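You operate a simulated robot arm through the tools that you are given. There is no shell and no other tool. Be economical: measure what you need, move in short steps, check, and stop when the job is done.

Carry out the task below with a simulated two-armed robot. There is one attempt and no reset: what you move stays moved.

JOB
Take the lid off the steel pot that expires first on the top of the check bench and lay it down there.

The check looks at the end state, three seconds after you hand in, the way a careful person would. Anything else that was tipped, shoved, dropped, spilled or broken makes it a failure. A push-on lid holds only when it is set on centred and level and pressed home; a screw cap is set on level and turned clockwise until tight.

ROBOT AND FRAMES
Two 7-joint arms with two-finger parallel grippers on one trunk, on a base that drives. Base frame: it is fixed to the floor where the robot stands at the start and does not move with it; the origin is under the middle of the robot, x ahead of it, y to its left, z up. Readings come in mm, rad, newtons and seconds.
The left shoulder is at the start at [70, 163, 1220], the right one opposite. With the tool pointing down near the work surface each hand reaches from about 380 to 880 mm from the robot's upright axis, wherever it stands, measured 20 degrees to its own side. Payload 3.43 kg a hand.
The TCP of each hand is the grasp point between the finger pads, 34 mm short of the fingertips. In the tool frame z runs along the fingers and y along their closing line. Largest opening 128 mm; finger width 24, thickness 12; the body of the gripper, 48 by 130 mm, starts 96 mm behind the TCP.
Orientation is told as [roll, pitch, yaw] about the base's x, y, z axes, in that order, counted from this pose: with the fingers straight down and closing along the base's y, the tool's x points along the base's -x, its y along +y and its z along -z.

CONTROLS
- The arms move only by the tool move_arm. It takes "left_deltas", "right_deltas" or both (then of equal length, played together; a hand with none holds still); each is a list of rows, each an object of numbers (a shift or turn left out is 0, a gripper value left out holds the last): "tx", "ty", "tz": the shift along the tool's x, y, z in mm; "wx", "wy", "wz": the turn, a rotation vector about the tool's x, y, z in rad; "jaw": the opening, from 0 (shut) to 1 (fully open). In form: [{"tx": .., "ty": .., "tz": .., "wx": .., "wy": .., "wz": .., "jaw": ..}, ...]. A call has 1 to 8 rows; each row shifts and turns the commanded pose from where the row before left it, along the tool's axes as they then stand. Rows are played at 5 a second. More than 50 mm and 0.15 rad between two rows, or a gripper value outside its range, and nothing of the call is played. A pose out of reach is approached as far as the arm can. The call stops where the force on the tool passes 40 N (or 10 N more than at its start, if that is more) or the arm is blocked; 0.2 s more then pass. The fingers move at their own pace (about 153 mm/s each) and stop on an object; they squeeze with about 33 N. The grip force told is the motor's: it shows also when the fingers shut on nothing. Time passes only in rows, and 0.2 s behind the last, so rows that do not move let the fingers close. The reply holds the time, the measured pose of the TCP, the force on the tool along the base axes, the opening and the grip force, in the units named above and with some noise.
- Cameras (640 x 400 px; columns grow to the right, rows downward): "scene" is now at [133, 18.8, 1437.6]; the picture's right is [0.21, -0.98, 0.00], its down [-0.64, -0.14, -0.76] and it looks along [0.74, 0.16, -0.65] (base axes); focal length 257 px, centre (320, 200). "left" rides on the left gripper at [76, 11, -160] in its tool frame; the picture's right is [-0.15, 0.99, 0.00], its down [-0.88, -0.13, -0.46] and it looks along [-0.45, -0.07, 0.89] (tool axes); focal length 234 px, centre (320, 200). "right" rides on the right gripper at [76, -11, -160] in its tool frame; the picture's right is [0.15, 0.99, 0.00], its down [-0.88, 0.13, -0.46] and it looks along [-0.45, 0.07, 0.89] (tool axes); focal length 234 px, centre (320, 200). There is no depth. A picture from a camera that has moved, and an enlarged one, comes with that camera's place and axes in the base frame and with its lens.
- capture(camera): a new picture of that camera. The clock stands still meanwhile.
- raise_lower(by): slides the trunk up (or, below 0, down) by that many mm; the arms and the scene camera ride with it, the base frame stays. It gives what a move gives, with no picture.
- base_move(legs): drives the robot by 1 to 6 legs, each [ahead, left, turn to the left] in mm, mm and rad, along the robot's own axes; the way and the turn of a leg run together, so that a leg with both is an arc; at most 1500 mm and 3.142 rad a leg. The arms and the cameras ride along, it lands a little off, and it stops where it bumps. It gives what a move gives.
- pan_tilt(pan, tilt): turns the head with the scene camera to pan (to the left, within 1.501 rad either way) and tilt (down, from -0.506 to 1.204), counted from straight ahead of the robot. It gives what a move gives.
- zoom(camera, box): a new picture of the part [left, top, right, bottom] of that camera's present view, enlarged. The clock stands still meanwhile.
- finish_job(): hands the job in; it is judged then, once.

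Go step by step. Nothing tells you exact positions but the pictures and the camera data: compare them with the known pose of the tool, close in by small moves and look again before you grip or let go. The budget is 120 turns and 100 pictures, counting those below and the enlarged ones. Unless the task says otherwise, let go and move clear before handing in, and close with one line.

The tools are called by a JSON object that holds its "fn" and its "kwargs". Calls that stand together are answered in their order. move_arm: Moves the arms, as the interface text tells. Its arguments: {"type":"object","properties":{"left_deltas":{"type":"array"},"right_deltas":{"type":"array"}},"required":[]} The other tools are called the same way: raise_lower (by) slides the trunk up or down; base_move (legs) drives the base; pan_tilt (pan, tilt) turns the head that bears the scene camera; capture (camera) takes a picture; zoom (camera, box) takes an enlarged picture of a part of a camera's view; finish_job () hands the job in.

At the start:

```text
time: 0.0
left_position: [510.4, 370.6, 1162.2]
left_orientation: [0.0, -0.002, 0.002]
left_force: [0.5, -0.2, 0.1]
left_opening: 128.2
left_gripper_force: 0.1
right_position: [574.0, -67.5, 1159.6]
right_orientation: [0.001, 0.0, 0.0]
right_force: [-0.1, -0.8, -0.3]
right_opening: 128.2
right_gripper_force: 0.1
trunk travel left (down, up): [-700.0, 240.0]
robot x, y, heading: [0.2, -1.4, 0.0]
head pan, tilt: [0.216, 0.71]
```

scene: 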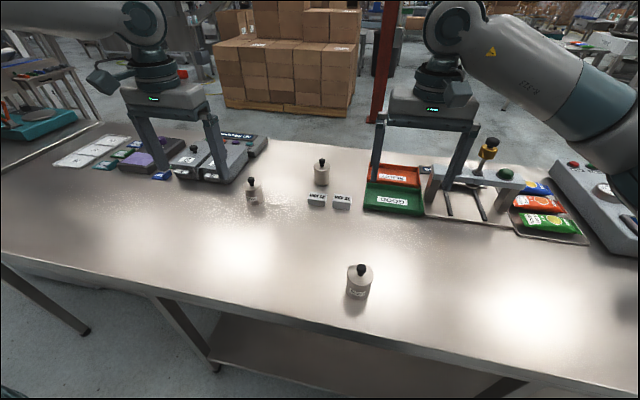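
right: 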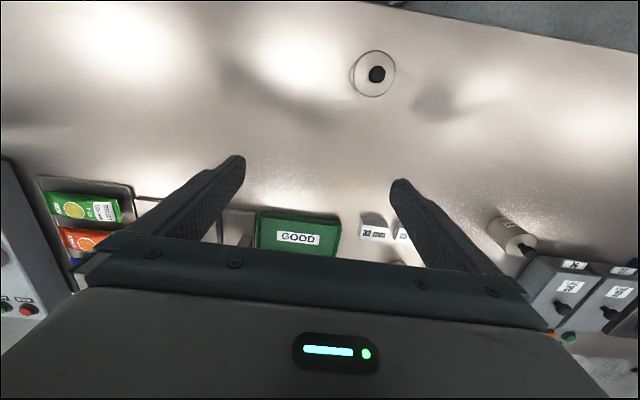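
left: 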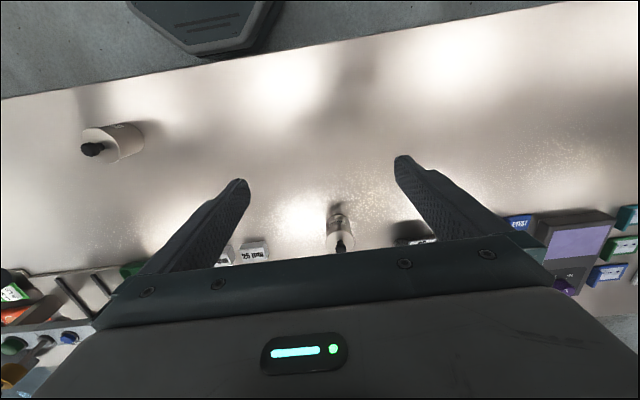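

I see three steel pots with black knobs on the bench and two small labelled blocks. I'll zoom in on the pots' labels to find the expiry dates.

{"fn": "zoom", "kwargs": {"camera": "scene", "box": [225, 145, 365, 225]}}

{"fn": "zoom", "kwargs": {"camera": "scene", "box": [320, 255, 400, 305]}}

{"fn": "zoom", "kwargs": {"camera": "right", "box": [340, 180, 560, 300]}}

{"fn": "zoom", "kwargs": {"camera": "left", "box": [300, 190, 380, 260]}}

```text
4.57 times, centred on (295, 185) of scene
camera zoom: at [133.0, 18.8, 1437.6], right [0.21, -0.98, 0.0], down [-0.64, -0.14, -0.76], along [0.74, 0.16, -0.65], focal length 1173 px, centre (434, 269)
```

zoom: 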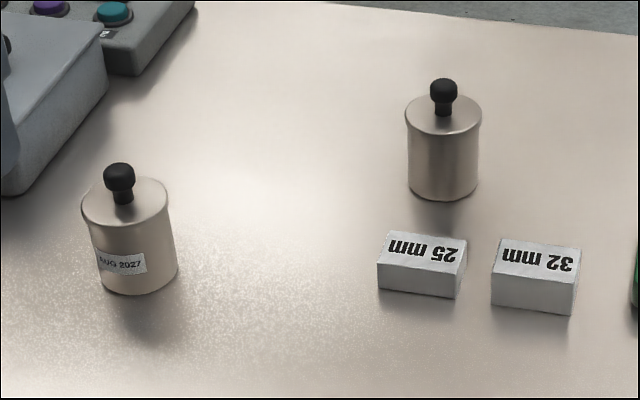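

```text
8.00 times, centred on (360, 280) of scene
camera zoom: at [133.0, 18.8, 1437.6], right [0.21, -0.98, 0.0], down [-0.64, -0.14, -0.76], along [0.74, 0.16, -0.65], focal length 2053 px, centre (0, -440)
```

zoom: 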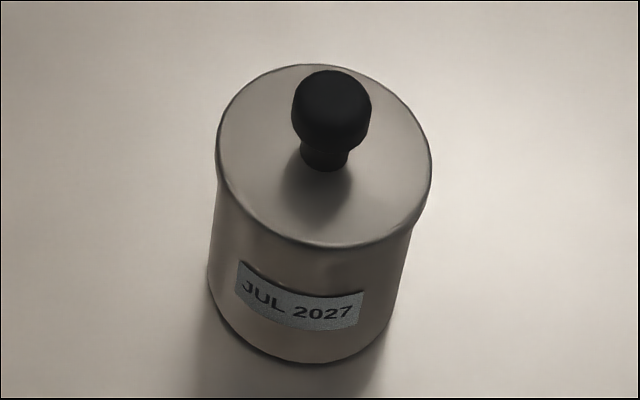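

```text
2.91 times, centred on (450, 240) of right
camera zoom: at [498.6, -77.0, 1317.6], right [-0.15, 0.99, 0.0], down [0.88, 0.13, 0.46], along [0.45, 0.07, -0.89], focal length 681 px, centre (-58, 84)
```

zoom: 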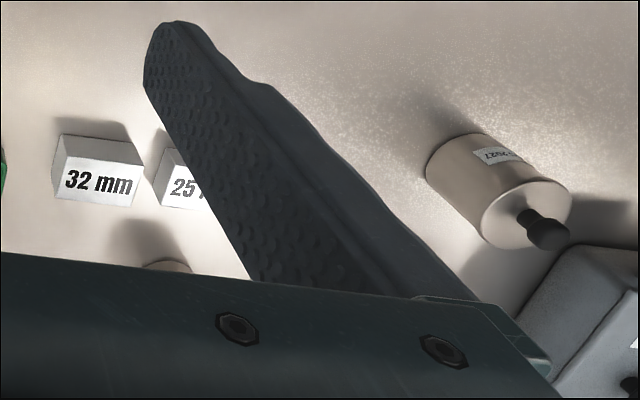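

```text
5.71 times, centred on (340, 225) of left
camera zoom: at [434.5, 382.0, 1322.1], right [0.14, 0.99, 0.0], down [0.88, -0.13, 0.46], along [0.45, -0.07, -0.89], focal length 1338 px, centre (206, 57)
```

zoom: 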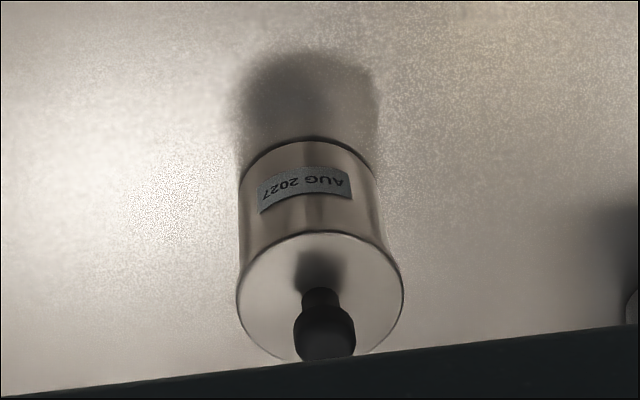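

Two pots read AUG 2027 and JUL 2027. The third, near (905, 178), has its label turned away, so I'll turn the left hand around to bring its camera behind that pot.

{"fn": "move_arm", "kwargs": {"left_deltas": [{"wz": 0.149}, {"wz": 0.149}, {"wz": 0.149}, {"wz": 0.149}, {"wz": 0.149}, {"wz": 0.149}, {"wz": 0.149}, {"wz": 0.149}]}}

{"fn": "move_arm", "kwargs": {"left_deltas": [{"wz": 0.149}, {"wz": 0.149}, {"wz": 0.149}, {"wz": 0.149}, {"wz": 0.149}, {"wz": 0.149}, {"wz": 0.149}, {"wz": 0.149}]}}

{"fn": "pan_tilt", "kwargs": {"pan": 0.2, "tilt": 1.2}}

{"fn": "capture", "kwargs": {"camera": "scene"}}

```text
time: 1.8
left_position: [509.5, 371.5, 1163.3]
left_orientation: [0.001, -0.001, -1.194]
left_force: [0.0, 0.1, 0.5]
left_opening: 127.9
left_gripper_force: 0.0
right_position: [574.5, -66.5, 1158.0]
right_orientation: [0.0, 0.0, 0.0]
right_force: [-0.8, -0.4, -0.1]
right_opening: 127.7
right_gripper_force: 0.1
trunk travel left (down, up): [-700.0, 240.0]
robot x, y, heading: [0.2, 0.2, -0.001]
head pan, tilt: [0.216, 0.71]
```

```text
time: 3.6
left_position: [509.6, 369.9, 1163.1]
left_orientation: [0.001, 0.002, -2.386]
left_force: [0.9, -0.5, 1.2]
left_opening: 128.1
left_gripper_force: 0.1
right_position: [574.1, -67.0, 1157.8]
right_orientation: [0.001, 0.0, 0.0]
right_force: [-0.5, -0.6, -0.3]
right_opening: 128.1
right_gripper_force: 0.1
trunk travel left (down, up): [-700.0, 240.0]
robot x, y, heading: [-2.1, -0.9, -0.001]
head pan, tilt: [0.216, 0.71]
```

```text
time: 4.5
left_position: [510.7, 369.7, 1163.5]
left_orientation: [-0.001, 0.001, -2.382]
left_force: [-1.2, -0.4, -0.4]
left_opening: 128.0
left_gripper_force: 0.1
right_position: [574.8, -66.6, 1158.0]
right_orientation: [-0.001, -0.001, 0.0]
right_force: [0.0, -0.2, -0.2]
right_opening: 127.9
right_gripper_force: 0.1
trunk travel left (down, up): [-700.0, 240.0]
robot x, y, heading: [-1.3, 2.9, -0.001]
head pan, tilt: [0.201, 1.201]
```

```text
92 pictures are left
camera scene: at [105.3, 11.8, 1402.6], right [0.2, -0.98, 0.0], down [-0.91, -0.19, -0.36], along [0.36, 0.07, -0.93], focal length 257 px, centre (320, 200)
```

scene: 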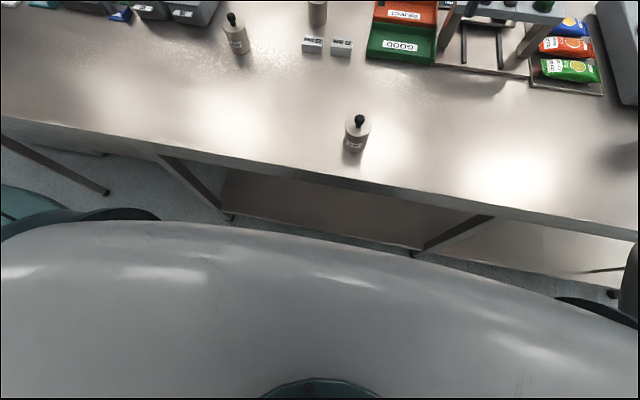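

The hand turned freely. I'll turn it a little further and move it out over the far pot, staying high.

{"fn": "move_arm", "kwargs": {"left_deltas": [{"wz": 0.149}, {"wz": 0.149}, {"tx": 31, "ty": 38}, {"tx": 31, "ty": 38}, {"tx": 31, "ty": 38}, {"tx": 31, "ty": 38}, {"tx": 31, "ty": 38}, {"tx": 31, "ty": 38}]}}

{"fn": "capture", "kwargs": {"camera": "left"}}

{"fn": "pan_tilt", "kwargs": {"pan": 0.2, "tilt": 0.6}}

{"fn": "capture", "kwargs": {"camera": "scene"}}

```text
time: 6.3
left_position: [712.2, 286.0, 1156.5]
left_orientation: [0.002, 0.003, -2.68]
left_force: [-1.0, 0.0, -0.6]
left_opening: 128.1
left_gripper_force: 0.1
left hand out of reach, approached as far as the arm can: row 7, 8
right_position: [572.4, -68.0, 1159.5]
right_orientation: [-0.002, -0.001, 0.001]
right_force: [-0.3, -0.1, 0.2]
right_opening: 127.9
right_gripper_force: 0.1
trunk travel left (down, up): [-700.0, 240.0]
robot x, y, heading: [2.1, 0.2, 0.0]
head pan, tilt: [0.201, 1.201]
```

```text
91 pictures are left
camera left: at [783.7, 309.7, 1316.2], right [0.31, -0.95, 0.0], down [-0.85, -0.28, 0.45], along [-0.43, -0.14, -0.89], focal length 234 px, centre (320, 200)
```

left: 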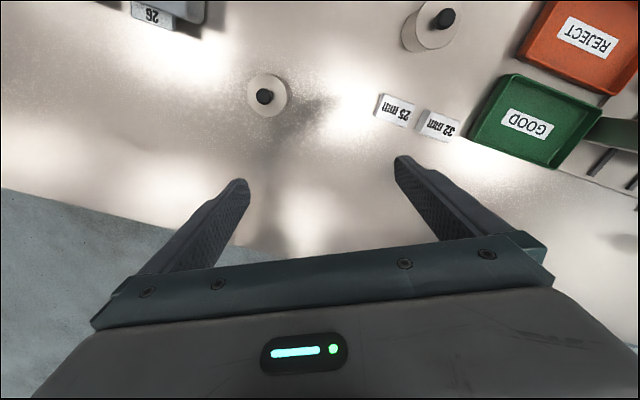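

```text
time: 7.3
left_position: [713.7, 286.3, 1155.9]
left_orientation: [0.0, 0.002, -2.681]
left_force: [-0.2, 0.3, 0.0]
left_opening: 127.9
left_gripper_force: 0.1
right_position: [574.3, -66.7, 1158.4]
right_orientation: [-0.001, -0.002, 0.001]
right_force: [-0.2, 0.3, 0.2]
right_opening: 128.1
right_gripper_force: 0.0
trunk travel left (down, up): [-700.0, 240.0]
robot x, y, heading: [0.9, -3.5, 0.003]
head pan, tilt: [0.201, 0.6]
```

```text
90 pictures are left
camera scene: at [136.8, 18.2, 1447.1], right [0.2, -0.98, 0.0], down [-0.55, -0.11, -0.82], along [0.81, 0.16, -0.57], focal length 257 px, centre (320, 200)
```

scene: 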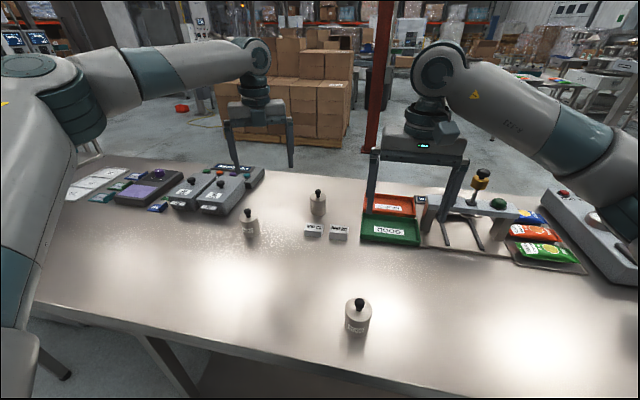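

The hand can't reach far enough from here. I'll check whether I can drive around the bench and read that label with the head camera.

{"fn": "pan_tilt", "kwargs": {"pan": 1.3, "tilt": 0.5}}

{"fn": "capture", "kwargs": {"camera": "scene"}}

{"fn": "pan_tilt", "kwargs": {"pan": -1.0, "tilt": 0.5}}

{"fn": "capture", "kwargs": {"camera": "scene"}}

```text
time: 8.7
left_position: [713.5, 285.3, 1154.9]
left_orientation: [0.001, 0.003, -2.679]
left_force: [0.0, -0.3, -0.8]
left_opening: 128.0
left_gripper_force: 0.0
right_position: [574.8, -67.9, 1158.4]
right_orientation: [0.0, 0.0, -0.001]
right_force: [0.7, 0.9, -0.5]
right_opening: 128.0
right_gripper_force: 0.1
trunk travel left (down, up): [-700.0, 240.0]
robot x, y, heading: [0.4, 0.3, 0.001]
head pan, tilt: [1.3, 0.499]
```

```text
89 pictures are left
camera scene: at [75.0, 88.2, 1456.2], right [0.96, -0.27, 0.0], down [-0.13, -0.46, -0.88], along [0.24, 0.85, -0.48], focal length 257 px, centre (320, 200)
```

scene: 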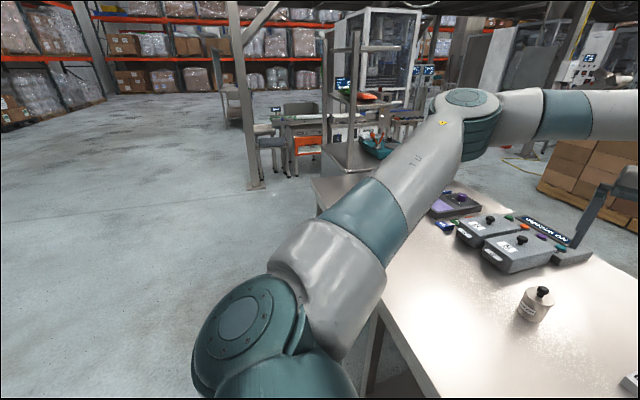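

```text
time: 10.8
left_position: [713.5, 285.2, 1154.4]
left_orientation: [0.001, 0.001, -2.681]
left_force: [-0.9, 0.2, -0.7]
left_opening: 128.0
left_gripper_force: 0.1
right_position: [575.5, -66.6, 1159.1]
right_orientation: [0.0, 0.0, 0.001]
right_force: [0.0, -0.4, 0.1]
right_opening: 128.0
right_gripper_force: 0.0
trunk travel left (down, up): [-700.0, 240.0]
robot x, y, heading: [-0.8, 0.8, -0.003]
head pan, tilt: [-1.0, 0.499]
```

```text
88 pictures are left
camera scene: at [99.7, -76.0, 1456.2], right [-0.84, -0.54, 0.0], down [-0.26, 0.4, -0.88], along [0.47, -0.74, -0.48], focal length 257 px, centre (320, 200)
```

scene: 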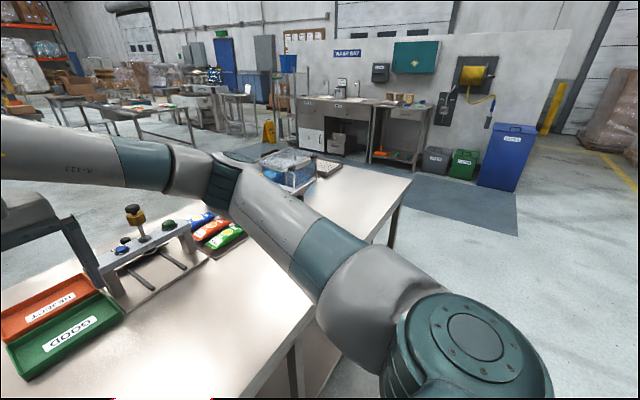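

The right end of the bench (y ≈ -1500) has open floor. I'll drive around that way in stages.

{"fn": "base_move", "kwargs": {"legs": [[-350, 0, 0], [0, -1100, 0], [0, -1100, 0]]}}

{"fn": "pan_tilt", "kwargs": {"pan": 0, "tilt": 0.4}}

{"fn": "capture", "kwargs": {"camera": "scene"}}

```text
time: 23.5
left_position: [402.6, -1879.4, 1154.8]
left_orientation: [0.002, 0.003, -2.659]
left_force: [0.1, -0.1, -1.2]
left_opening: 128.1
left_gripper_force: 0.2
right_position: [271.3, -2233.8, 1157.8]
right_orientation: [0.0, 0.0, 0.02]
right_force: [-0.1, 0.8, -0.3]
right_opening: 128.0
right_gripper_force: 0.1
trunk travel left (down, up): [-700.0, 240.0]
robot x, y, heading: [-305.2, -2182.7, 0.021]
head pan, tilt: [-1.0, 0.499]
```

```text
time: 24.7
left_position: [402.9, -1878.7, 1154.4]
left_orientation: [0.002, 0.001, -2.66]
left_force: [-0.1, 0.5, 0.0]
left_opening: 128.1
left_gripper_force: 0.0
right_position: [271.3, -2235.5, 1157.6]
right_orientation: [0.001, 0.0, 0.02]
right_force: [-0.2, 0.9, 0.0]
right_opening: 128.0
right_gripper_force: 0.0
trunk travel left (down, up): [-700.0, 240.0]
robot x, y, heading: [-305.2, -2181.0, 0.021]
head pan, tilt: [0.0, 0.4]
```

```text
87 pictures are left
camera scene: at [-161.4, -2176.7, 1465.3], right [0.02, -1.0, 0.0], down [-0.39, -0.01, -0.92], along [0.92, 0.02, -0.39], focal length 257 px, centre (320, 200)
```

scene: 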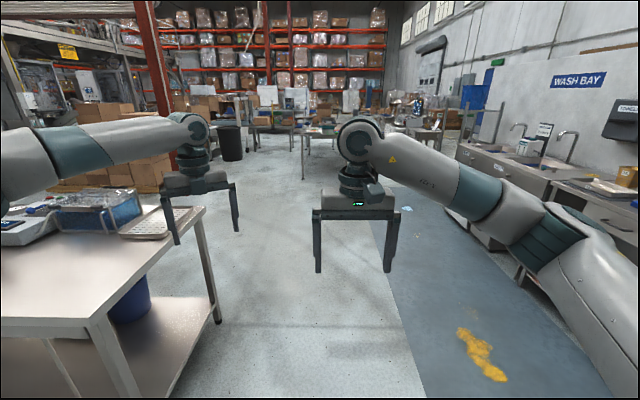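

The aisle past the bench end is clear. I'll drive ahead past the back edge, then along the back and turn round.

{"fn": "base_move", "kwargs": {"legs": [[0, -80, -0.021], [1200, 0, 0], [1200, 0, 0]]}}

{"fn": "pan_tilt", "kwargs": {"pan": 1.3, "tilt": 0.4}}

{"fn": "capture", "kwargs": {"camera": "scene"}}

```text
time: 37.2
left_position: [2809.1, -1927.6, 1155.4]
left_orientation: [0.001, 0.001, -2.676]
left_force: [-1.0, 0.0, 1.1]
left_opening: 128.1
left_gripper_force: 0.0
right_position: [2670.7, -2280.2, 1157.7]
right_orientation: [0.001, 0.0, 0.005]
right_force: [0.9, -0.5, 0.9]
right_opening: 128.1
right_gripper_force: 0.1
trunk travel left (down, up): [-700.0, 240.0]
robot x, y, heading: [2099.0, -2216.7, 0.005]
head pan, tilt: [0.0, 0.4]
```

```text
time: 38.6
left_position: [2809.3, -1927.2, 1155.7]
left_orientation: [0.0, 0.001, -2.677]
left_force: [0.1, 0.2, 0.5]
left_opening: 127.9
left_gripper_force: 0.1
right_position: [2672.0, -2280.3, 1157.0]
right_orientation: [0.0, -0.001, 0.004]
right_force: [-0.7, -0.1, -0.2]
right_opening: 128.3
right_gripper_force: 0.1
trunk travel left (down, up): [-700.0, 240.0]
robot x, y, heading: [2099.4, -2218.1, 0.004]
head pan, tilt: [1.3, 0.4]
```

```text
86 pictures are left
camera scene: at [2171.9, -2126.0, 1465.3], right [0.96, -0.26, 0.0], down [-0.1, -0.38, -0.92], along [0.24, 0.89, -0.39], focal length 257 px, centre (320, 200)
```

scene: 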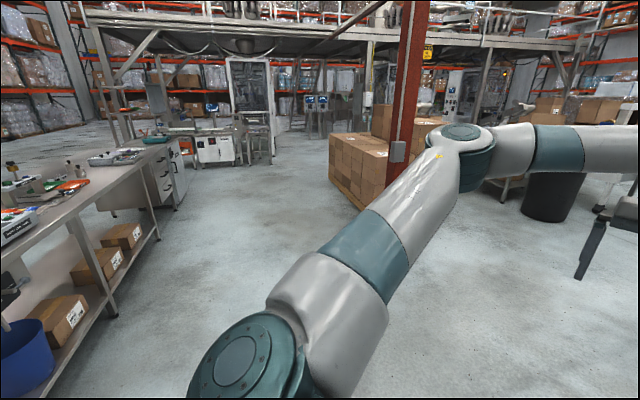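

The corridor behind is clear to the pallet. I'll go along the back of the bench and turn to face it.

{"fn": "base_move", "kwargs": {"legs": [[0, 1180, 0], [0, 1180, 0], [0, 0, 3.137]]}}

{"fn": "pan_tilt", "kwargs": {"pan": 0, "tilt": 0.5}}

{"fn": "capture", "kwargs": {"camera": "scene"}}

```text
time: 57.5
left_position: [1332.9, -107.2, 1154.6]
left_orientation: [0.002, 0.001, 0.422]
left_force: [0.4, 0.7, -0.1]
left_opening: 128.3
left_gripper_force: 0.2
right_position: [1485.9, 239.9, 1158.7]
right_orientation: [0.0, 0.001, 3.104]
right_force: [-0.4, 0.7, 0.2]
right_opening: 127.8
right_gripper_force: 0.1
trunk travel left (down, up): [-700.0, 240.0]
robot x, y, heading: [2059.2, 147.3, 3.104]
head pan, tilt: [1.3, 0.4]
```

```text
time: 58.9
left_position: [1333.2, -107.3, 1154.2]
left_orientation: [0.003, 0.001, 0.421]
left_force: [0.5, 0.0, 0.2]
left_opening: 128.0
left_gripper_force: 0.0
right_position: [1484.5, 239.7, 1159.5]
right_orientation: [0.001, -0.001, 3.103]
right_force: [0.0, 0.2, 1.2]
right_opening: 127.8
right_gripper_force: 0.1
trunk travel left (down, up): [-700.0, 240.0]
robot x, y, heading: [2054.9, 148.7, 3.103]
head pan, tilt: [0.0, 0.499]
```

```text
85 pictures are left
camera scene: at [1915.6, 156.5, 1456.2], right [0.04, 1.0, 0.0], down [0.48, -0.02, -0.88], along [-0.88, 0.03, -0.48], focal length 257 px, centre (320, 200)
```

scene: 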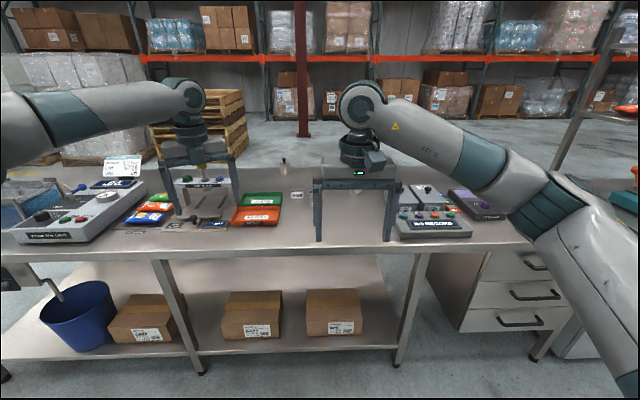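

The right hand hides the pot. I'll shift it aside and zoom in.

{"fn": "move_arm", "kwargs": {"right_deltas": [{"ty": -45}, {"ty": -45}, {"ty": -45}, {"ty": -45}]}}

{"fn": "zoom", "kwargs": {"camera": "scene", "box": [270, 145, 430, 245]}}

```text
time: 59.9
left_position: [1332.9, -105.5, 1156.1]
left_orientation: [0.0, 0.004, 0.422]
left_force: [0.5, 0.3, -0.7]
left_opening: 128.1
left_gripper_force: 0.1
right_position: [1492.0, 423.2, 1155.9]
right_orientation: [0.002, 0.001, 3.106]
right_force: [-0.3, -0.2, 0.5]
right_opening: 128.0
right_gripper_force: 0.1
trunk travel left (down, up): [-700.0, 240.0]
robot x, y, heading: [2058.7, 150.6, 3.1]
head pan, tilt: [0.0, 0.499]
```

```text
4.00 times, centred on (350, 195) of scene
camera zoom: at [1916.8, 159.4, 1456.3], right [0.04, 1.0, 0.0], down [0.48, -0.02, -0.88], along [-0.88, 0.03, -0.48], focal length 1027 px, centre (200, 220)
```

zoom: 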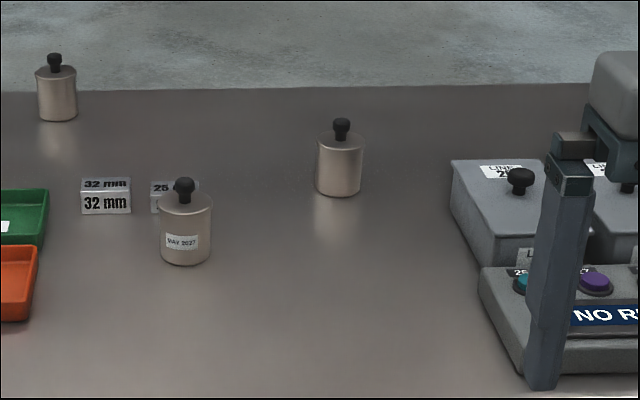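

{"fn": "zoom", "kwargs": {"camera": "scene", "box": [304, 185, 328, 215]}}

```text
13.33 times, centred on (316, 200) of scene
camera zoom: at [1916.8, 159.4, 1456.3], right [0.04, 1.0, 0.0], down [0.48, -0.02, -0.88], along [-0.88, 0.03, -0.48], focal length 3422 px, centre (373, 200)
```

zoom: 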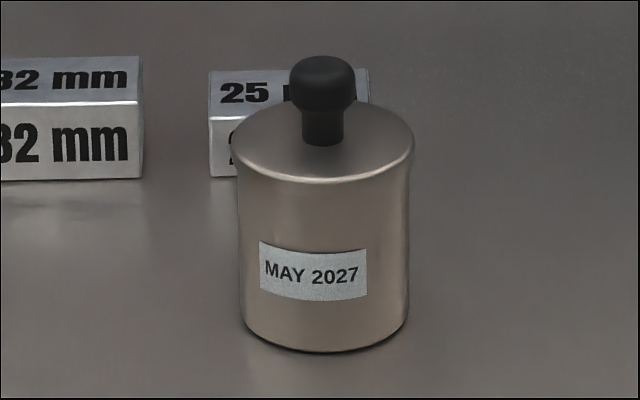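

The far pot reads MAY 2027, so it expires first. It stands at about (905, 177), and I'll work from this side: closing in with the base so the right hand can reach its knob.

{"fn": "base_move", "kwargs": {"legs": [[0, 110, 0.04], [460, 0, 0]]}}

{"fn": "pan_tilt", "kwargs": {"pan": -0.2, "tilt": 0.7}}

{"fn": "capture", "kwargs": {"camera": "scene"}}

{"fn": "capture", "kwargs": {"camera": "right"}}

```text
time: 63.5
left_position: [884.6, -254.1, 1156.3]
left_orientation: [0.001, 0.003, 0.469]
left_force: [0.2, -0.3, 0.6]
left_opening: 127.9
left_gripper_force: 0.0
right_position: [1018.9, 280.9, 1155.7]
right_orientation: [0.0, -0.001, -3.135]
right_force: [0.8, 0.0, 0.8]
right_opening: 128.2
right_gripper_force: 0.0
trunk travel left (down, up): [-700.0, 240.0]
robot x, y, heading: [1594.3, 39.1, -3.137]
head pan, tilt: [0.0, 0.499]
```

```text
time: 64.2
left_position: [884.0, -254.4, 1155.7]
left_orientation: [0.001, 0.002, 0.467]
left_force: [-0.1, 0.0, 0.3]
left_opening: 127.9
left_gripper_force: 0.0
right_position: [1017.4, 281.3, 1155.5]
right_orientation: [-0.001, -0.001, -3.135]
right_force: [0.0, -0.8, -1.1]
right_opening: 128.1
right_gripper_force: 0.0
trunk travel left (down, up): [-700.0, 240.0]
robot x, y, heading: [1594.4, 35.8, -3.133]
head pan, tilt: [-0.201, 0.7]
```

```text
82 pictures are left
camera scene: at [1461.2, 54.2, 1438.5], right [0.19, 0.98, 0.0], down [0.63, -0.12, -0.76], along [-0.75, 0.15, -0.64], focal length 257 px, centre (320, 200)
```

scene: 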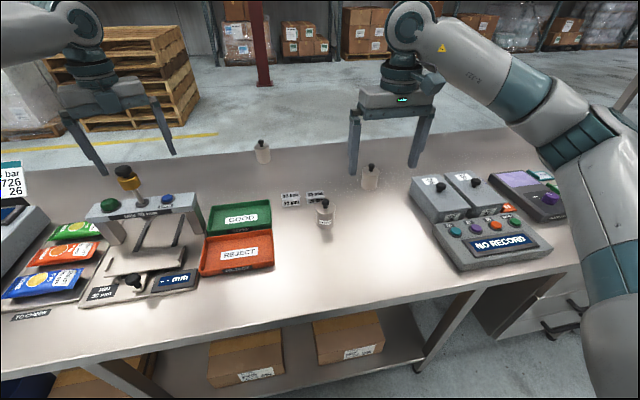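

```text
81 pictures are left
camera right: at [1092.6, 294.2, 1314.9], right [0.15, -0.99, 0.0], down [-0.88, -0.14, 0.46], along [-0.45, -0.07, -0.89], focal length 234 px, centre (320, 200)
```

right: 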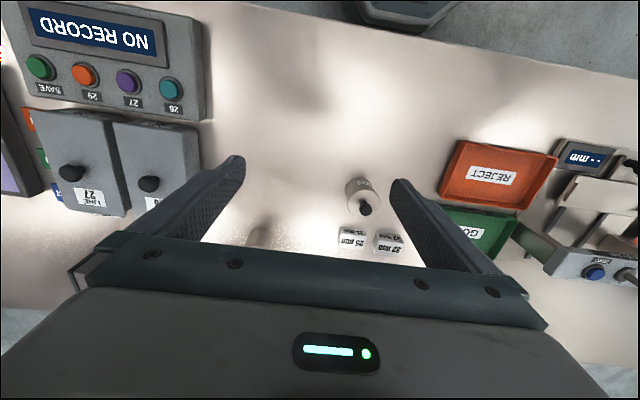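

The pot is close to (900, 181), with its knob top near z 952. I'll move the right hand above it with the fingers part-closed and check alignment.

{"fn": "move_arm", "kwargs": {"right_deltas": [{"tx": -29.5, "ty": 25, "tz": 29, "jaw": 0.5}, {"tx": -29.5, "ty": 25, "tz": 29}, {"tx": -29.5, "ty": 25, "tz": 29}, {"tx": -29.5, "ty": 25, "tz": 24}, {}]}}

{"fn": "capture", "kwargs": {"camera": "right"}}

{"fn": "zoom", "kwargs": {"camera": "scene", "box": [272, 145, 400, 225]}}

```text
time: 65.4
left_position: [884.7, -253.3, 1156.1]
left_orientation: [0.002, 0.005, 0.467]
left_force: [0.0, 0.8, 1.1]
left_opening: 127.8
left_gripper_force: 0.1
right_position: [899.3, 180.5, 1044.8]
right_orientation: [0.001, 0.0, -3.133]
right_force: [0.9, 0.6, 0.2]
right_opening: 63.8
right_gripper_force: 0.1
trunk travel left (down, up): [-700.0, 240.0]
robot x, y, heading: [1596.1, 38.6, -3.135]
head pan, tilt: [-0.201, 0.7]
```

```text
80 pictures are left
camera right: at [975.3, 193.1, 1204.1], right [0.15, -0.99, 0.0], down [-0.88, -0.14, 0.46], along [-0.45, -0.07, -0.89], focal length 234 px, centre (320, 200)
```

right: 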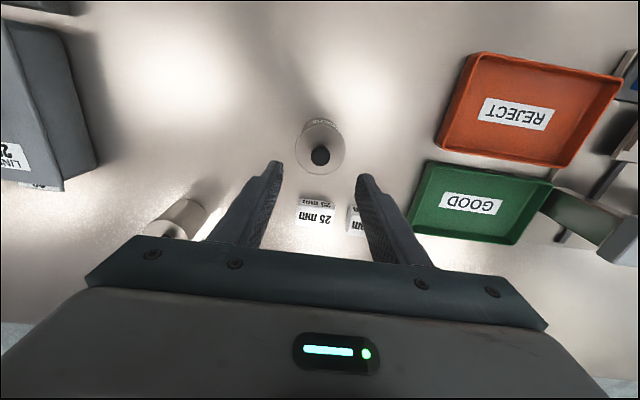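

```text
5.00 times, centred on (336, 185) of scene
camera zoom: at [1462.7, 55.3, 1438.6], right [0.19, 0.98, 0.0], down [0.63, -0.12, -0.77], along [-0.75, 0.15, -0.64], focal length 1283 px, centre (240, 275)
```

zoom: 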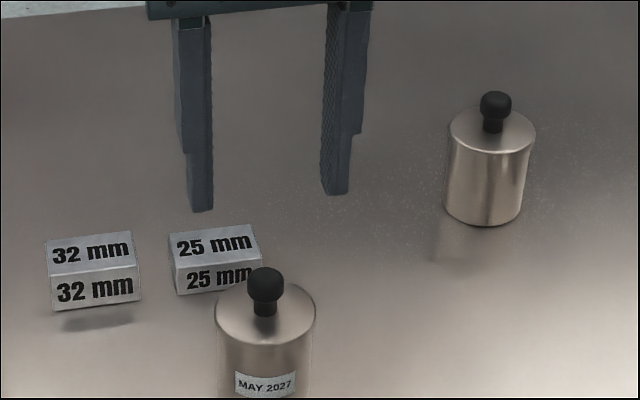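

The knob lines up with the hand at (900, 182), with the lid plate near z 924. I'll lower so the fingertips stop just above the lid.

{"fn": "move_arm", "kwargs": {"right_deltas": [{"tz": 30, "ty": -1}, {"tz": 25}, {"tz": 15}, {"tz": 7}, {}]}}

{"fn": "zoom", "kwargs": {"camera": "scene", "box": [272, 165, 400, 245]}}

{"fn": "capture", "kwargs": {"camera": "right"}}

```text
time: 66.6
left_position: [884.8, -253.3, 1155.0]
left_orientation: [0.002, 0.003, 0.467]
left_force: [-0.1, -0.3, 0.3]
left_opening: 128.0
left_gripper_force: 0.2
right_position: [900.2, 179.7, 965.3]
right_orientation: [-0.002, -0.001, -3.134]
right_force: [0.8, 0.2, -0.3]
right_opening: 64.0
right_gripper_force: 0.1
trunk travel left (down, up): [-700.0, 240.0]
robot x, y, heading: [1594.6, 38.8, -3.134]
head pan, tilt: [-0.201, 0.7]
```

```text
5.00 times, centred on (336, 205) of scene
camera zoom: at [1462.0, 54.3, 1438.5], right [0.19, 0.98, 0.0], down [0.63, -0.12, -0.76], along [-0.75, 0.15, -0.64], focal length 1283 px, centre (240, 175)
```

zoom: 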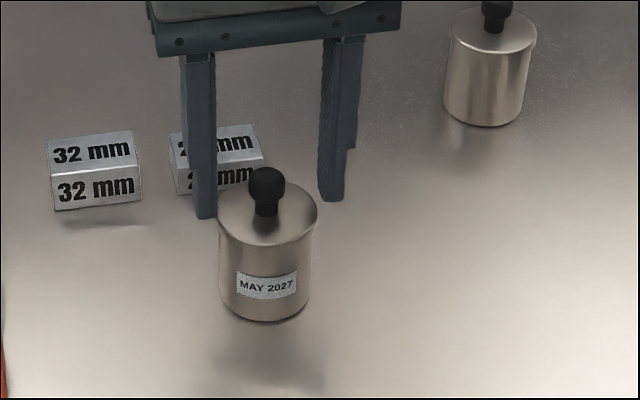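

```text
77 pictures are left
camera right: at [975.4, 193.6, 1125.5], right [0.15, -0.99, 0.0], down [-0.88, -0.14, 0.46], along [-0.45, -0.07, -0.89], focal length 234 px, centre (320, 200)
```

right: 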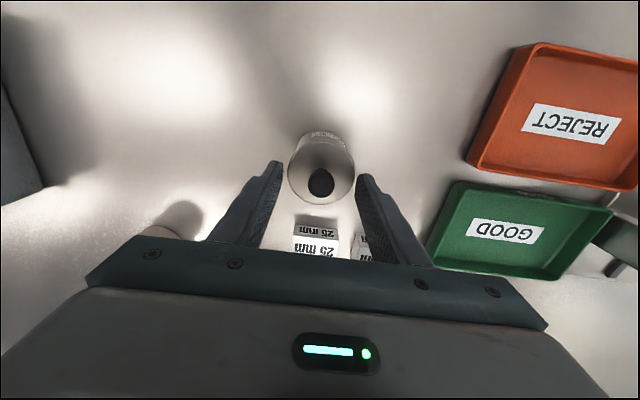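

The fingers straddle the knob centrally. I'll close on it.

{"fn": "move_arm", "kwargs": {"right_deltas": [{"jaw": 0.25}, {"jaw": 0.0}, {}, {}]}}

{"fn": "zoom", "kwargs": {"camera": "scene", "box": [272, 165, 400, 245]}}

```text
time: 67.6
left_position: [883.8, -254.2, 1155.3]
left_orientation: [0.0, 0.001, 0.468]
left_force: [0.3, 0.8, -0.3]
left_opening: 127.9
left_gripper_force: 0.0
right_position: [900.3, 179.1, 965.7]
right_orientation: [0.0, 0.001, -3.132]
right_force: [0.3, 0.7, 0.2]
right_opening: 20.2
right_gripper_force: 32.9
trunk travel left (down, up): [-700.0, 240.0]
robot x, y, heading: [1589.8, 37.5, -3.136]
head pan, tilt: [-0.201, 0.7]
```

```text
5.00 times, centred on (336, 205) of scene
camera zoom: at [1461.7, 54.3, 1438.5], right [0.19, 0.98, 0.0], down [0.63, -0.12, -0.76], along [-0.75, 0.15, -0.64], focal length 1283 px, centre (240, 175)
```

zoom: 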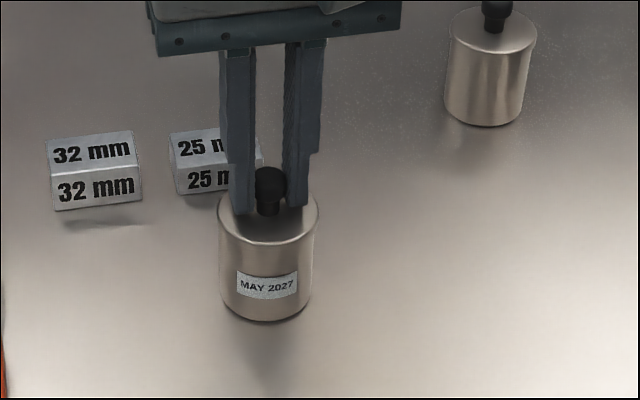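

The knob is held (20 mm, 33 N). I'll pull up a few millimetres and check whether the lid comes alone or the pot comes with it.

{"fn": "move_arm", "kwargs": {"right_deltas": [{"tz": -2}, {"tz": -2}, {"tz": -2}, {}]}}

{"fn": "zoom", "kwargs": {"camera": "scene", "box": [288, 175, 352, 235]}}

```text
time: 68.6
left_position: [884.4, -253.0, 1155.6]
left_orientation: [0.002, 0.002, 0.468]
left_force: [0.0, 0.4, -0.6]
left_opening: 128.2
left_gripper_force: 0.0
right_position: [898.6, 180.4, 974.3]
right_orientation: [0.001, 0.002, -3.133]
right_force: [-0.6, 0.4, -0.3]
right_opening: 19.9
right_gripper_force: 33.0
trunk travel left (down, up): [-700.0, 240.0]
robot x, y, heading: [1593.3, 35.4, -3.131]
head pan, tilt: [-0.201, 0.7]
```

```text
6.67 times, centred on (320, 205) of scene
camera zoom: at [1461.6, 54.3, 1438.5], right [0.19, 0.98, 0.0], down [0.63, -0.12, -0.76], along [-0.75, 0.15, -0.64], focal length 1711 px, centre (320, 167)
```

zoom: 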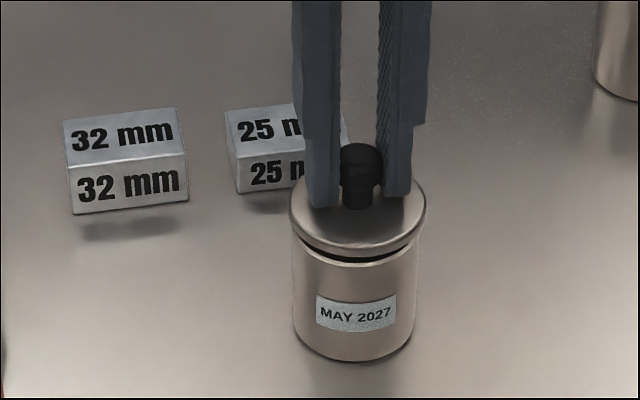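

The lid comes off alone, and the pot stays put. I'll lift it straight up clear of the rim and look.

{"fn": "move_arm", "kwargs": {"right_deltas": [{"tz": -10}, {"tz": -20}, {"tz": -25}, {"tz": -10}]}}

{"fn": "zoom", "kwargs": {"camera": "scene", "box": [256, 135, 384, 235]}}

{"fn": "capture", "kwargs": {"camera": "scene"}}

```text
time: 69.6
left_position: [884.0, -253.0, 1154.9]
left_orientation: [0.003, 0.003, 0.467]
left_force: [-0.1, 0.1, -0.3]
left_opening: 128.1
left_gripper_force: 0.0
right_position: [902.2, 181.7, 1038.8]
right_orientation: [0.0, -0.001, -3.136]
right_force: [-0.3, -1.0, -0.4]
right_opening: 20.0
right_gripper_force: 33.5
trunk travel left (down, up): [-700.0, 240.0]
robot x, y, heading: [1599.3, 37.5, -3.132]
head pan, tilt: [-0.201, 0.7]
```

```text
4.00 times, centred on (320, 185) of scene
camera zoom: at [1461.7, 54.2, 1438.4], right [0.19, 0.98, 0.0], down [0.63, -0.12, -0.76], along [-0.75, 0.15, -0.64], focal length 1027 px, centre (320, 260)
```

zoom: 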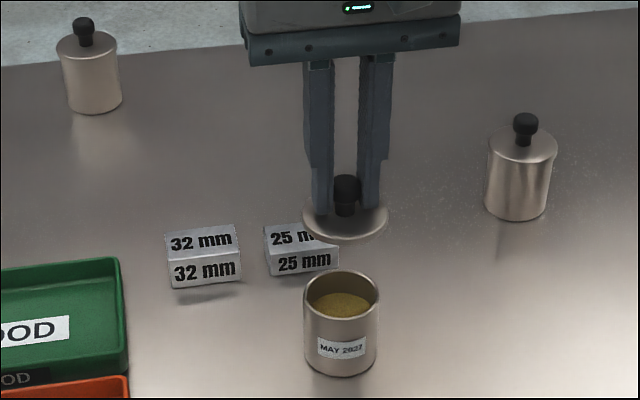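

```text
73 pictures are left
camera scene: at [1461.7, 54.2, 1438.4], right [0.19, 0.98, 0.0], down [0.63, -0.12, -0.76], along [-0.75, 0.15, -0.64], focal length 257 px, centre (320, 200)
```

scene: 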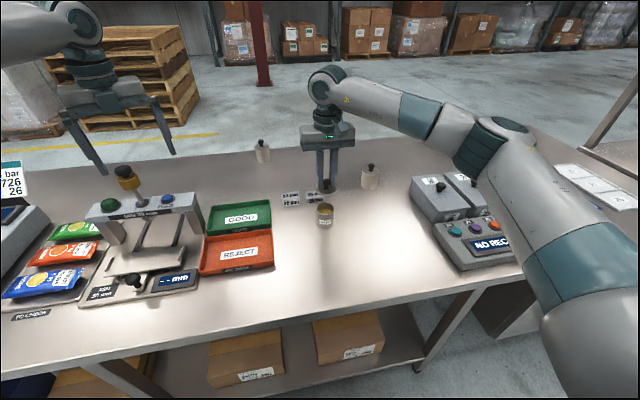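

The lid is clear and the pot is undisturbed. I'll carry the lid to the free area at (1030, 230) and lower it most of the way.

{"fn": "move_arm", "kwargs": {"right_deltas": [{"tx": 32, "ty": -12}, {"tx": 32, "ty": -12}, {"tx": 32, "ty": -12}, {"tx": 32, "ty": -12}, {"tz": 30}, {"tz": 35}, {"tz": 35}, {}]}}

{"fn": "zoom", "kwargs": {"camera": "scene", "box": [280, 170, 440, 270]}}

```text
time: 71.4
left_position: [883.8, -254.0, 1154.9]
left_orientation: [0.002, 0.002, 0.468]
left_force: [0.0, -0.5, 0.4]
left_opening: 127.7
left_gripper_force: 0.1
right_position: [1028.5, 230.8, 939.5]
right_orientation: [-0.001, 0.001, -3.134]
right_force: [0.4, 0.4, -1.0]
right_opening: 20.1
right_gripper_force: 32.0
trunk travel left (down, up): [-700.0, 240.0]
robot x, y, heading: [1592.7, 38.7, -3.131]
head pan, tilt: [-0.201, 0.7]
```

```text
4.00 times, centred on (360, 220) of scene
camera zoom: at [1461.6, 53.8, 1438.5], right [0.19, 0.98, 0.0], down [0.63, -0.12, -0.76], along [-0.75, 0.15, -0.64], focal length 1027 px, centre (160, 120)
```

zoom: 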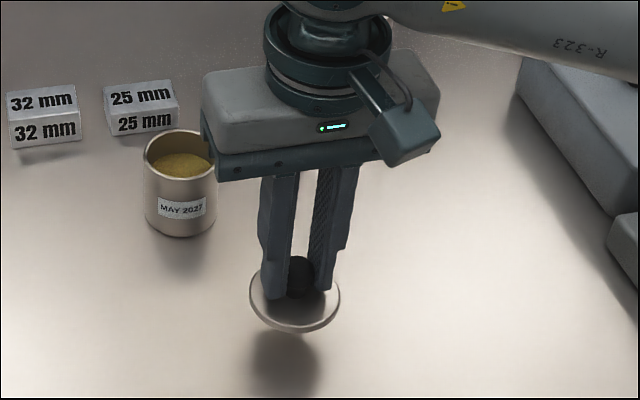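

There is a free spot below. I'll lower in small steps until contact.

{"fn": "move_arm", "kwargs": {"right_deltas": [{"tz": 10}, {"tz": 6}, {"tz": 3}, {}]}}

{"fn": "zoom", "kwargs": {"camera": "scene", "box": [328, 215, 392, 265]}}

```text
time: 72.4
left_position: [883.0, -255.1, 1155.3]
left_orientation: [0.001, 0.001, 0.467]
left_force: [0.1, -0.4, 0.0]
left_opening: 127.9
left_gripper_force: 0.0
right_position: [1028.6, 230.7, 920.0]
right_orientation: [0.0, 0.001, -3.132]
right_force: [-0.1, 0.7, -0.2]
right_opening: 20.0
right_gripper_force: 33.5
trunk travel left (down, up): [-700.0, 240.0]
robot x, y, heading: [1595.4, 36.8, -3.132]
head pan, tilt: [-0.201, 0.7]
```

```text
8.00 times, centred on (360, 240) of scene
camera zoom: at [1461.6, 54.2, 1438.5], right [0.19, 0.98, 0.0], down [0.63, -0.12, -0.76], along [-0.75, 0.15, -0.64], focal length 2053 px, centre (0, -120)
```

zoom: 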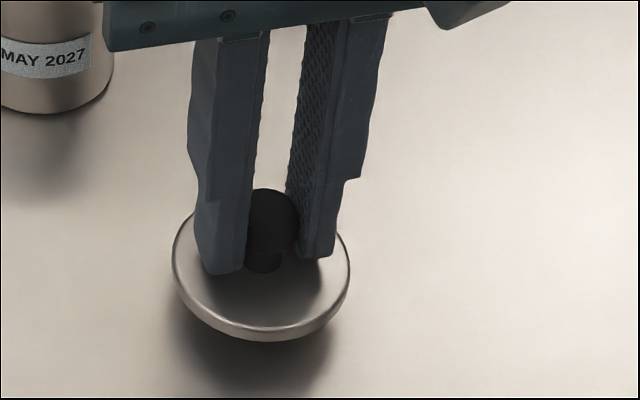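

{"fn": "move_arm", "kwargs": {"right_deltas": [{"tz": 2}, {"tz": 2}, {"tz": 2}, {}]}}

{"fn": "zoom", "kwargs": {"camera": "scene", "box": [328, 215, 392, 265]}}

```text
time: 73.4
left_position: [883.7, -254.2, 1155.4]
left_orientation: [0.002, 0.001, 0.468]
left_force: [-0.4, 0.4, 1.0]
left_opening: 128.1
left_gripper_force: 0.1
right_position: [1028.0, 230.7, 912.6]
right_orientation: [0.001, 0.001, -3.134]
right_force: [-0.9, -0.3, 0.9]
right_opening: 20.3
right_gripper_force: 32.7
trunk travel left (down, up): [-700.0, 240.0]
robot x, y, heading: [1596.7, 37.8, -3.133]
head pan, tilt: [-0.201, 0.7]
```

```text
8.00 times, centred on (360, 240) of scene
camera zoom: at [1461.7, 54.3, 1438.5], right [0.19, 0.98, 0.0], down [0.63, -0.12, -0.76], along [-0.75, 0.15, -0.64], focal length 2053 px, centre (0, -120)
```

zoom: 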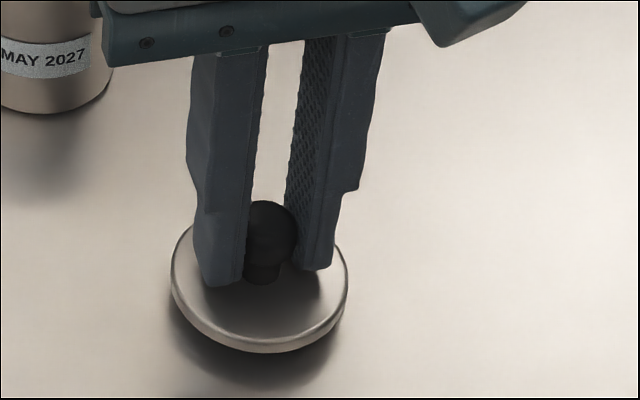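

The lid is nearly down and the force still reads no contact. I'll continue in 1 to 2 mm steps.

{"fn": "move_arm", "kwargs": {"right_deltas": [{"tz": 1.5}, {"tz": 1.5}, {}]}}

{"fn": "move_arm", "kwargs": {"right_deltas": [{"tz": 1}, {"tz": 1}, {}]}}

{"fn": "zoom", "kwargs": {"camera": "scene", "box": [328, 215, 392, 265]}}

```text
time: 74.2
left_position: [884.4, -254.1, 1155.4]
left_orientation: [0.003, 0.002, 0.467]
left_force: [-0.2, 0.4, 0.1]
left_opening: 128.2
left_gripper_force: 0.0
right_position: [1027.5, 229.6, 911.3]
right_orientation: [-0.001, 0.0, -3.134]
right_force: [-0.6, 0.2, 0.2]
right_opening: 20.3
right_gripper_force: 33.2
trunk travel left (down, up): [-700.0, 240.0]
robot x, y, heading: [1595.4, 40.3, -3.134]
head pan, tilt: [-0.201, 0.7]
```

```text
time: 75.0
left_position: [883.5, -253.8, 1155.1]
left_orientation: [0.004, 0.002, 0.467]
left_force: [-0.2, -0.1, -0.4]
left_opening: 128.1
left_gripper_force: 0.1
right_position: [1027.6, 229.3, 908.9]
right_orientation: [0.0, 0.001, -3.134]
right_force: [0.4, 0.3, -0.9]
right_opening: 19.8
right_gripper_force: 32.4
trunk travel left (down, up): [-700.0, 240.0]
robot x, y, heading: [1599.4, 40.7, -3.134]
head pan, tilt: [-0.201, 0.7]
```

```text
8.00 times, centred on (360, 240) of scene
camera zoom: at [1461.7, 54.3, 1438.5], right [0.19, 0.98, 0.0], down [0.63, -0.12, -0.76], along [-0.75, 0.15, -0.64], focal length 2053 px, centre (0, -120)
```

zoom: 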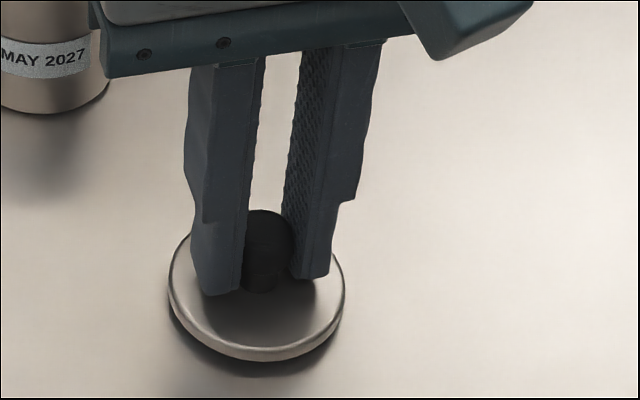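

{"fn": "move_arm", "kwargs": {"right_deltas": [{"tz": 1}, {"tz": 1}, {}]}}

{"fn": "move_arm", "kwargs": {"right_deltas": [{"tz": 1}, {"tz": 1}, {}]}}

{"fn": "zoom", "kwargs": {"camera": "scene", "box": [328, 215, 392, 265]}}

```text
time: 75.8
left_position: [884.0, -253.6, 1156.2]
left_orientation: [0.002, 0.002, 0.468]
left_force: [0.0, 0.0, 0.4]
left_opening: 128.0
left_gripper_force: 0.0
right_position: [1026.9, 230.8, 907.5]
right_orientation: [0.0, 0.001, -3.132]
right_force: [1.5, 1.4, 3.9]
right_opening: 20.1
right_gripper_force: 32.7
trunk travel left (down, up): [-700.0, 240.0]
robot x, y, heading: [1598.6, 39.9, -3.13]
head pan, tilt: [-0.201, 0.7]
```

```text
time: 76.6
left_position: [887.1, -253.9, 1155.9]
left_orientation: [0.003, 0.004, 0.466]
left_force: [-0.7, -1.0, 0.5]
left_opening: 128.1
left_gripper_force: 0.1
right_position: [1027.1, 230.8, 907.7]
right_orientation: [0.0, -0.006, -3.134]
right_force: [-2.7, 3.1, 21.4]
right_opening: 20.1
right_gripper_force: 33.2
trunk travel left (down, up): [-700.0, 240.0]
robot x, y, heading: [1593.3, 40.6, -3.136]
head pan, tilt: [-0.201, 0.7]
```

```text
8.00 times, centred on (360, 240) of scene
camera zoom: at [1463.7, 54.0, 1438.9], right [0.19, 0.98, 0.0], down [0.63, -0.12, -0.77], along [-0.75, 0.15, -0.64], focal length 2053 px, centre (0, -120)
```

zoom: 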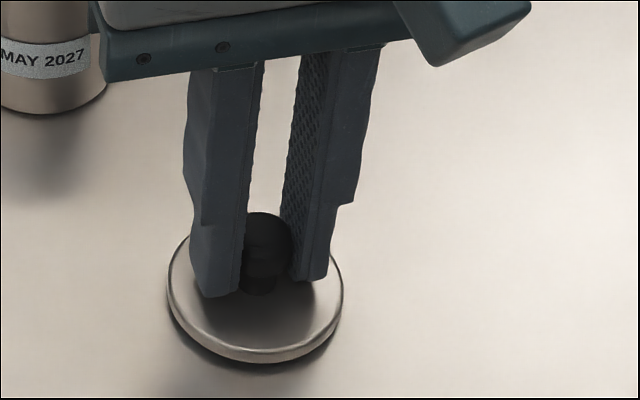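

The lid is down on the bench (21 N of contact). I'll ease off the press, open gently, and rise straight up.

{"fn": "move_arm", "kwargs": {"right_deltas": [{"tz": -2}, {}, {"jaw": 0.22}, {"jaw": 0.35}, {}]}}

{"fn": "move_arm", "kwargs": {"right_deltas": [{"tz": -15}, {"tz": -30}, {"tz": -45}, {"tz": -45}, {"tz": -45}, {"tz": -45}]}}

{"fn": "zoom", "kwargs": {"camera": "scene", "box": [240, 120, 440, 270]}}

{"fn": "zoom", "kwargs": {"camera": "scene", "box": [328, 215, 392, 265]}}

```text
time: 77.8
left_position: [883.8, -253.8, 1156.1]
left_orientation: [0.002, 0.003, 0.468]
left_force: [0.5, 0.4, 0.5]
left_opening: 128.1
left_gripper_force: 0.1
right_position: [1028.6, 229.5, 905.4]
right_orientation: [0.001, 0.001, -3.131]
right_force: [0.3, 1.2, -0.8]
right_opening: 44.8
right_gripper_force: 0.0
trunk travel left (down, up): [-700.0, 240.0]
robot x, y, heading: [1597.4, 39.9, -3.138]
head pan, tilt: [-0.201, 0.7]
```

```text
time: 79.2
left_position: [884.4, -254.3, 1155.0]
left_orientation: [0.002, 0.002, 0.466]
left_force: [-0.4, 0.5, 0.7]
left_opening: 128.0
left_gripper_force: 0.0
right_position: [1030.8, 228.3, 1131.6]
right_orientation: [-0.001, -0.001, -3.134]
right_force: [0.6, -0.2, 0.0]
right_opening: 44.9
right_gripper_force: 0.2
trunk travel left (down, up): [-700.0, 240.0]
robot x, y, heading: [1593.5, 37.8, -3.134]
head pan, tilt: [-0.201, 0.7]
```

```text
2.67 times, centred on (340, 195) of scene
camera zoom: at [1462.5, 53.5, 1438.5], right [0.19, 0.98, 0.0], down [0.63, -0.12, -0.77], along [-0.75, 0.15, -0.64], focal length 684 px, centre (267, 213)
```

zoom: 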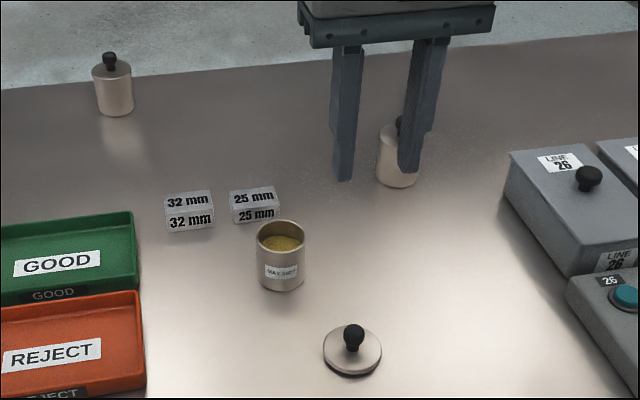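

```text
8.00 times, centred on (360, 240) of scene
camera zoom: at [1462.5, 53.5, 1438.5], right [0.19, 0.98, 0.0], down [0.63, -0.12, -0.77], along [-0.75, 0.15, -0.64], focal length 2053 px, centre (0, -120)
```

zoom: 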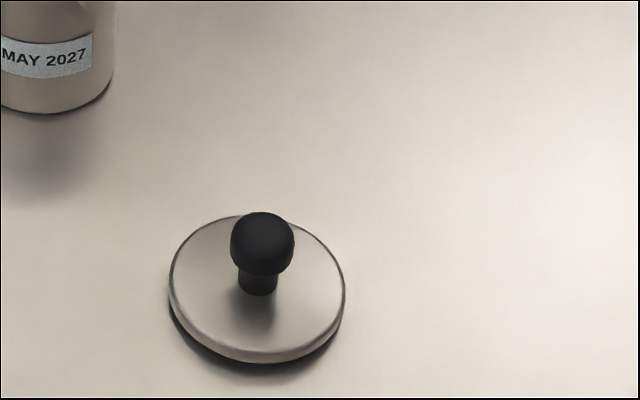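

The lid lies flat on the bench, the MAY 2027 pot stands open and upright with its powder in it, and nothing else has moved. The hand is clear, so I'm handing in.

{"fn": "finish_job", "kwargs": {}}

```text
The job is handed in.
```

I took the lid off the MAY 2027 pot, the first to expire, and laid it flat on the check bench beside the pot; nothing else was disturbed.
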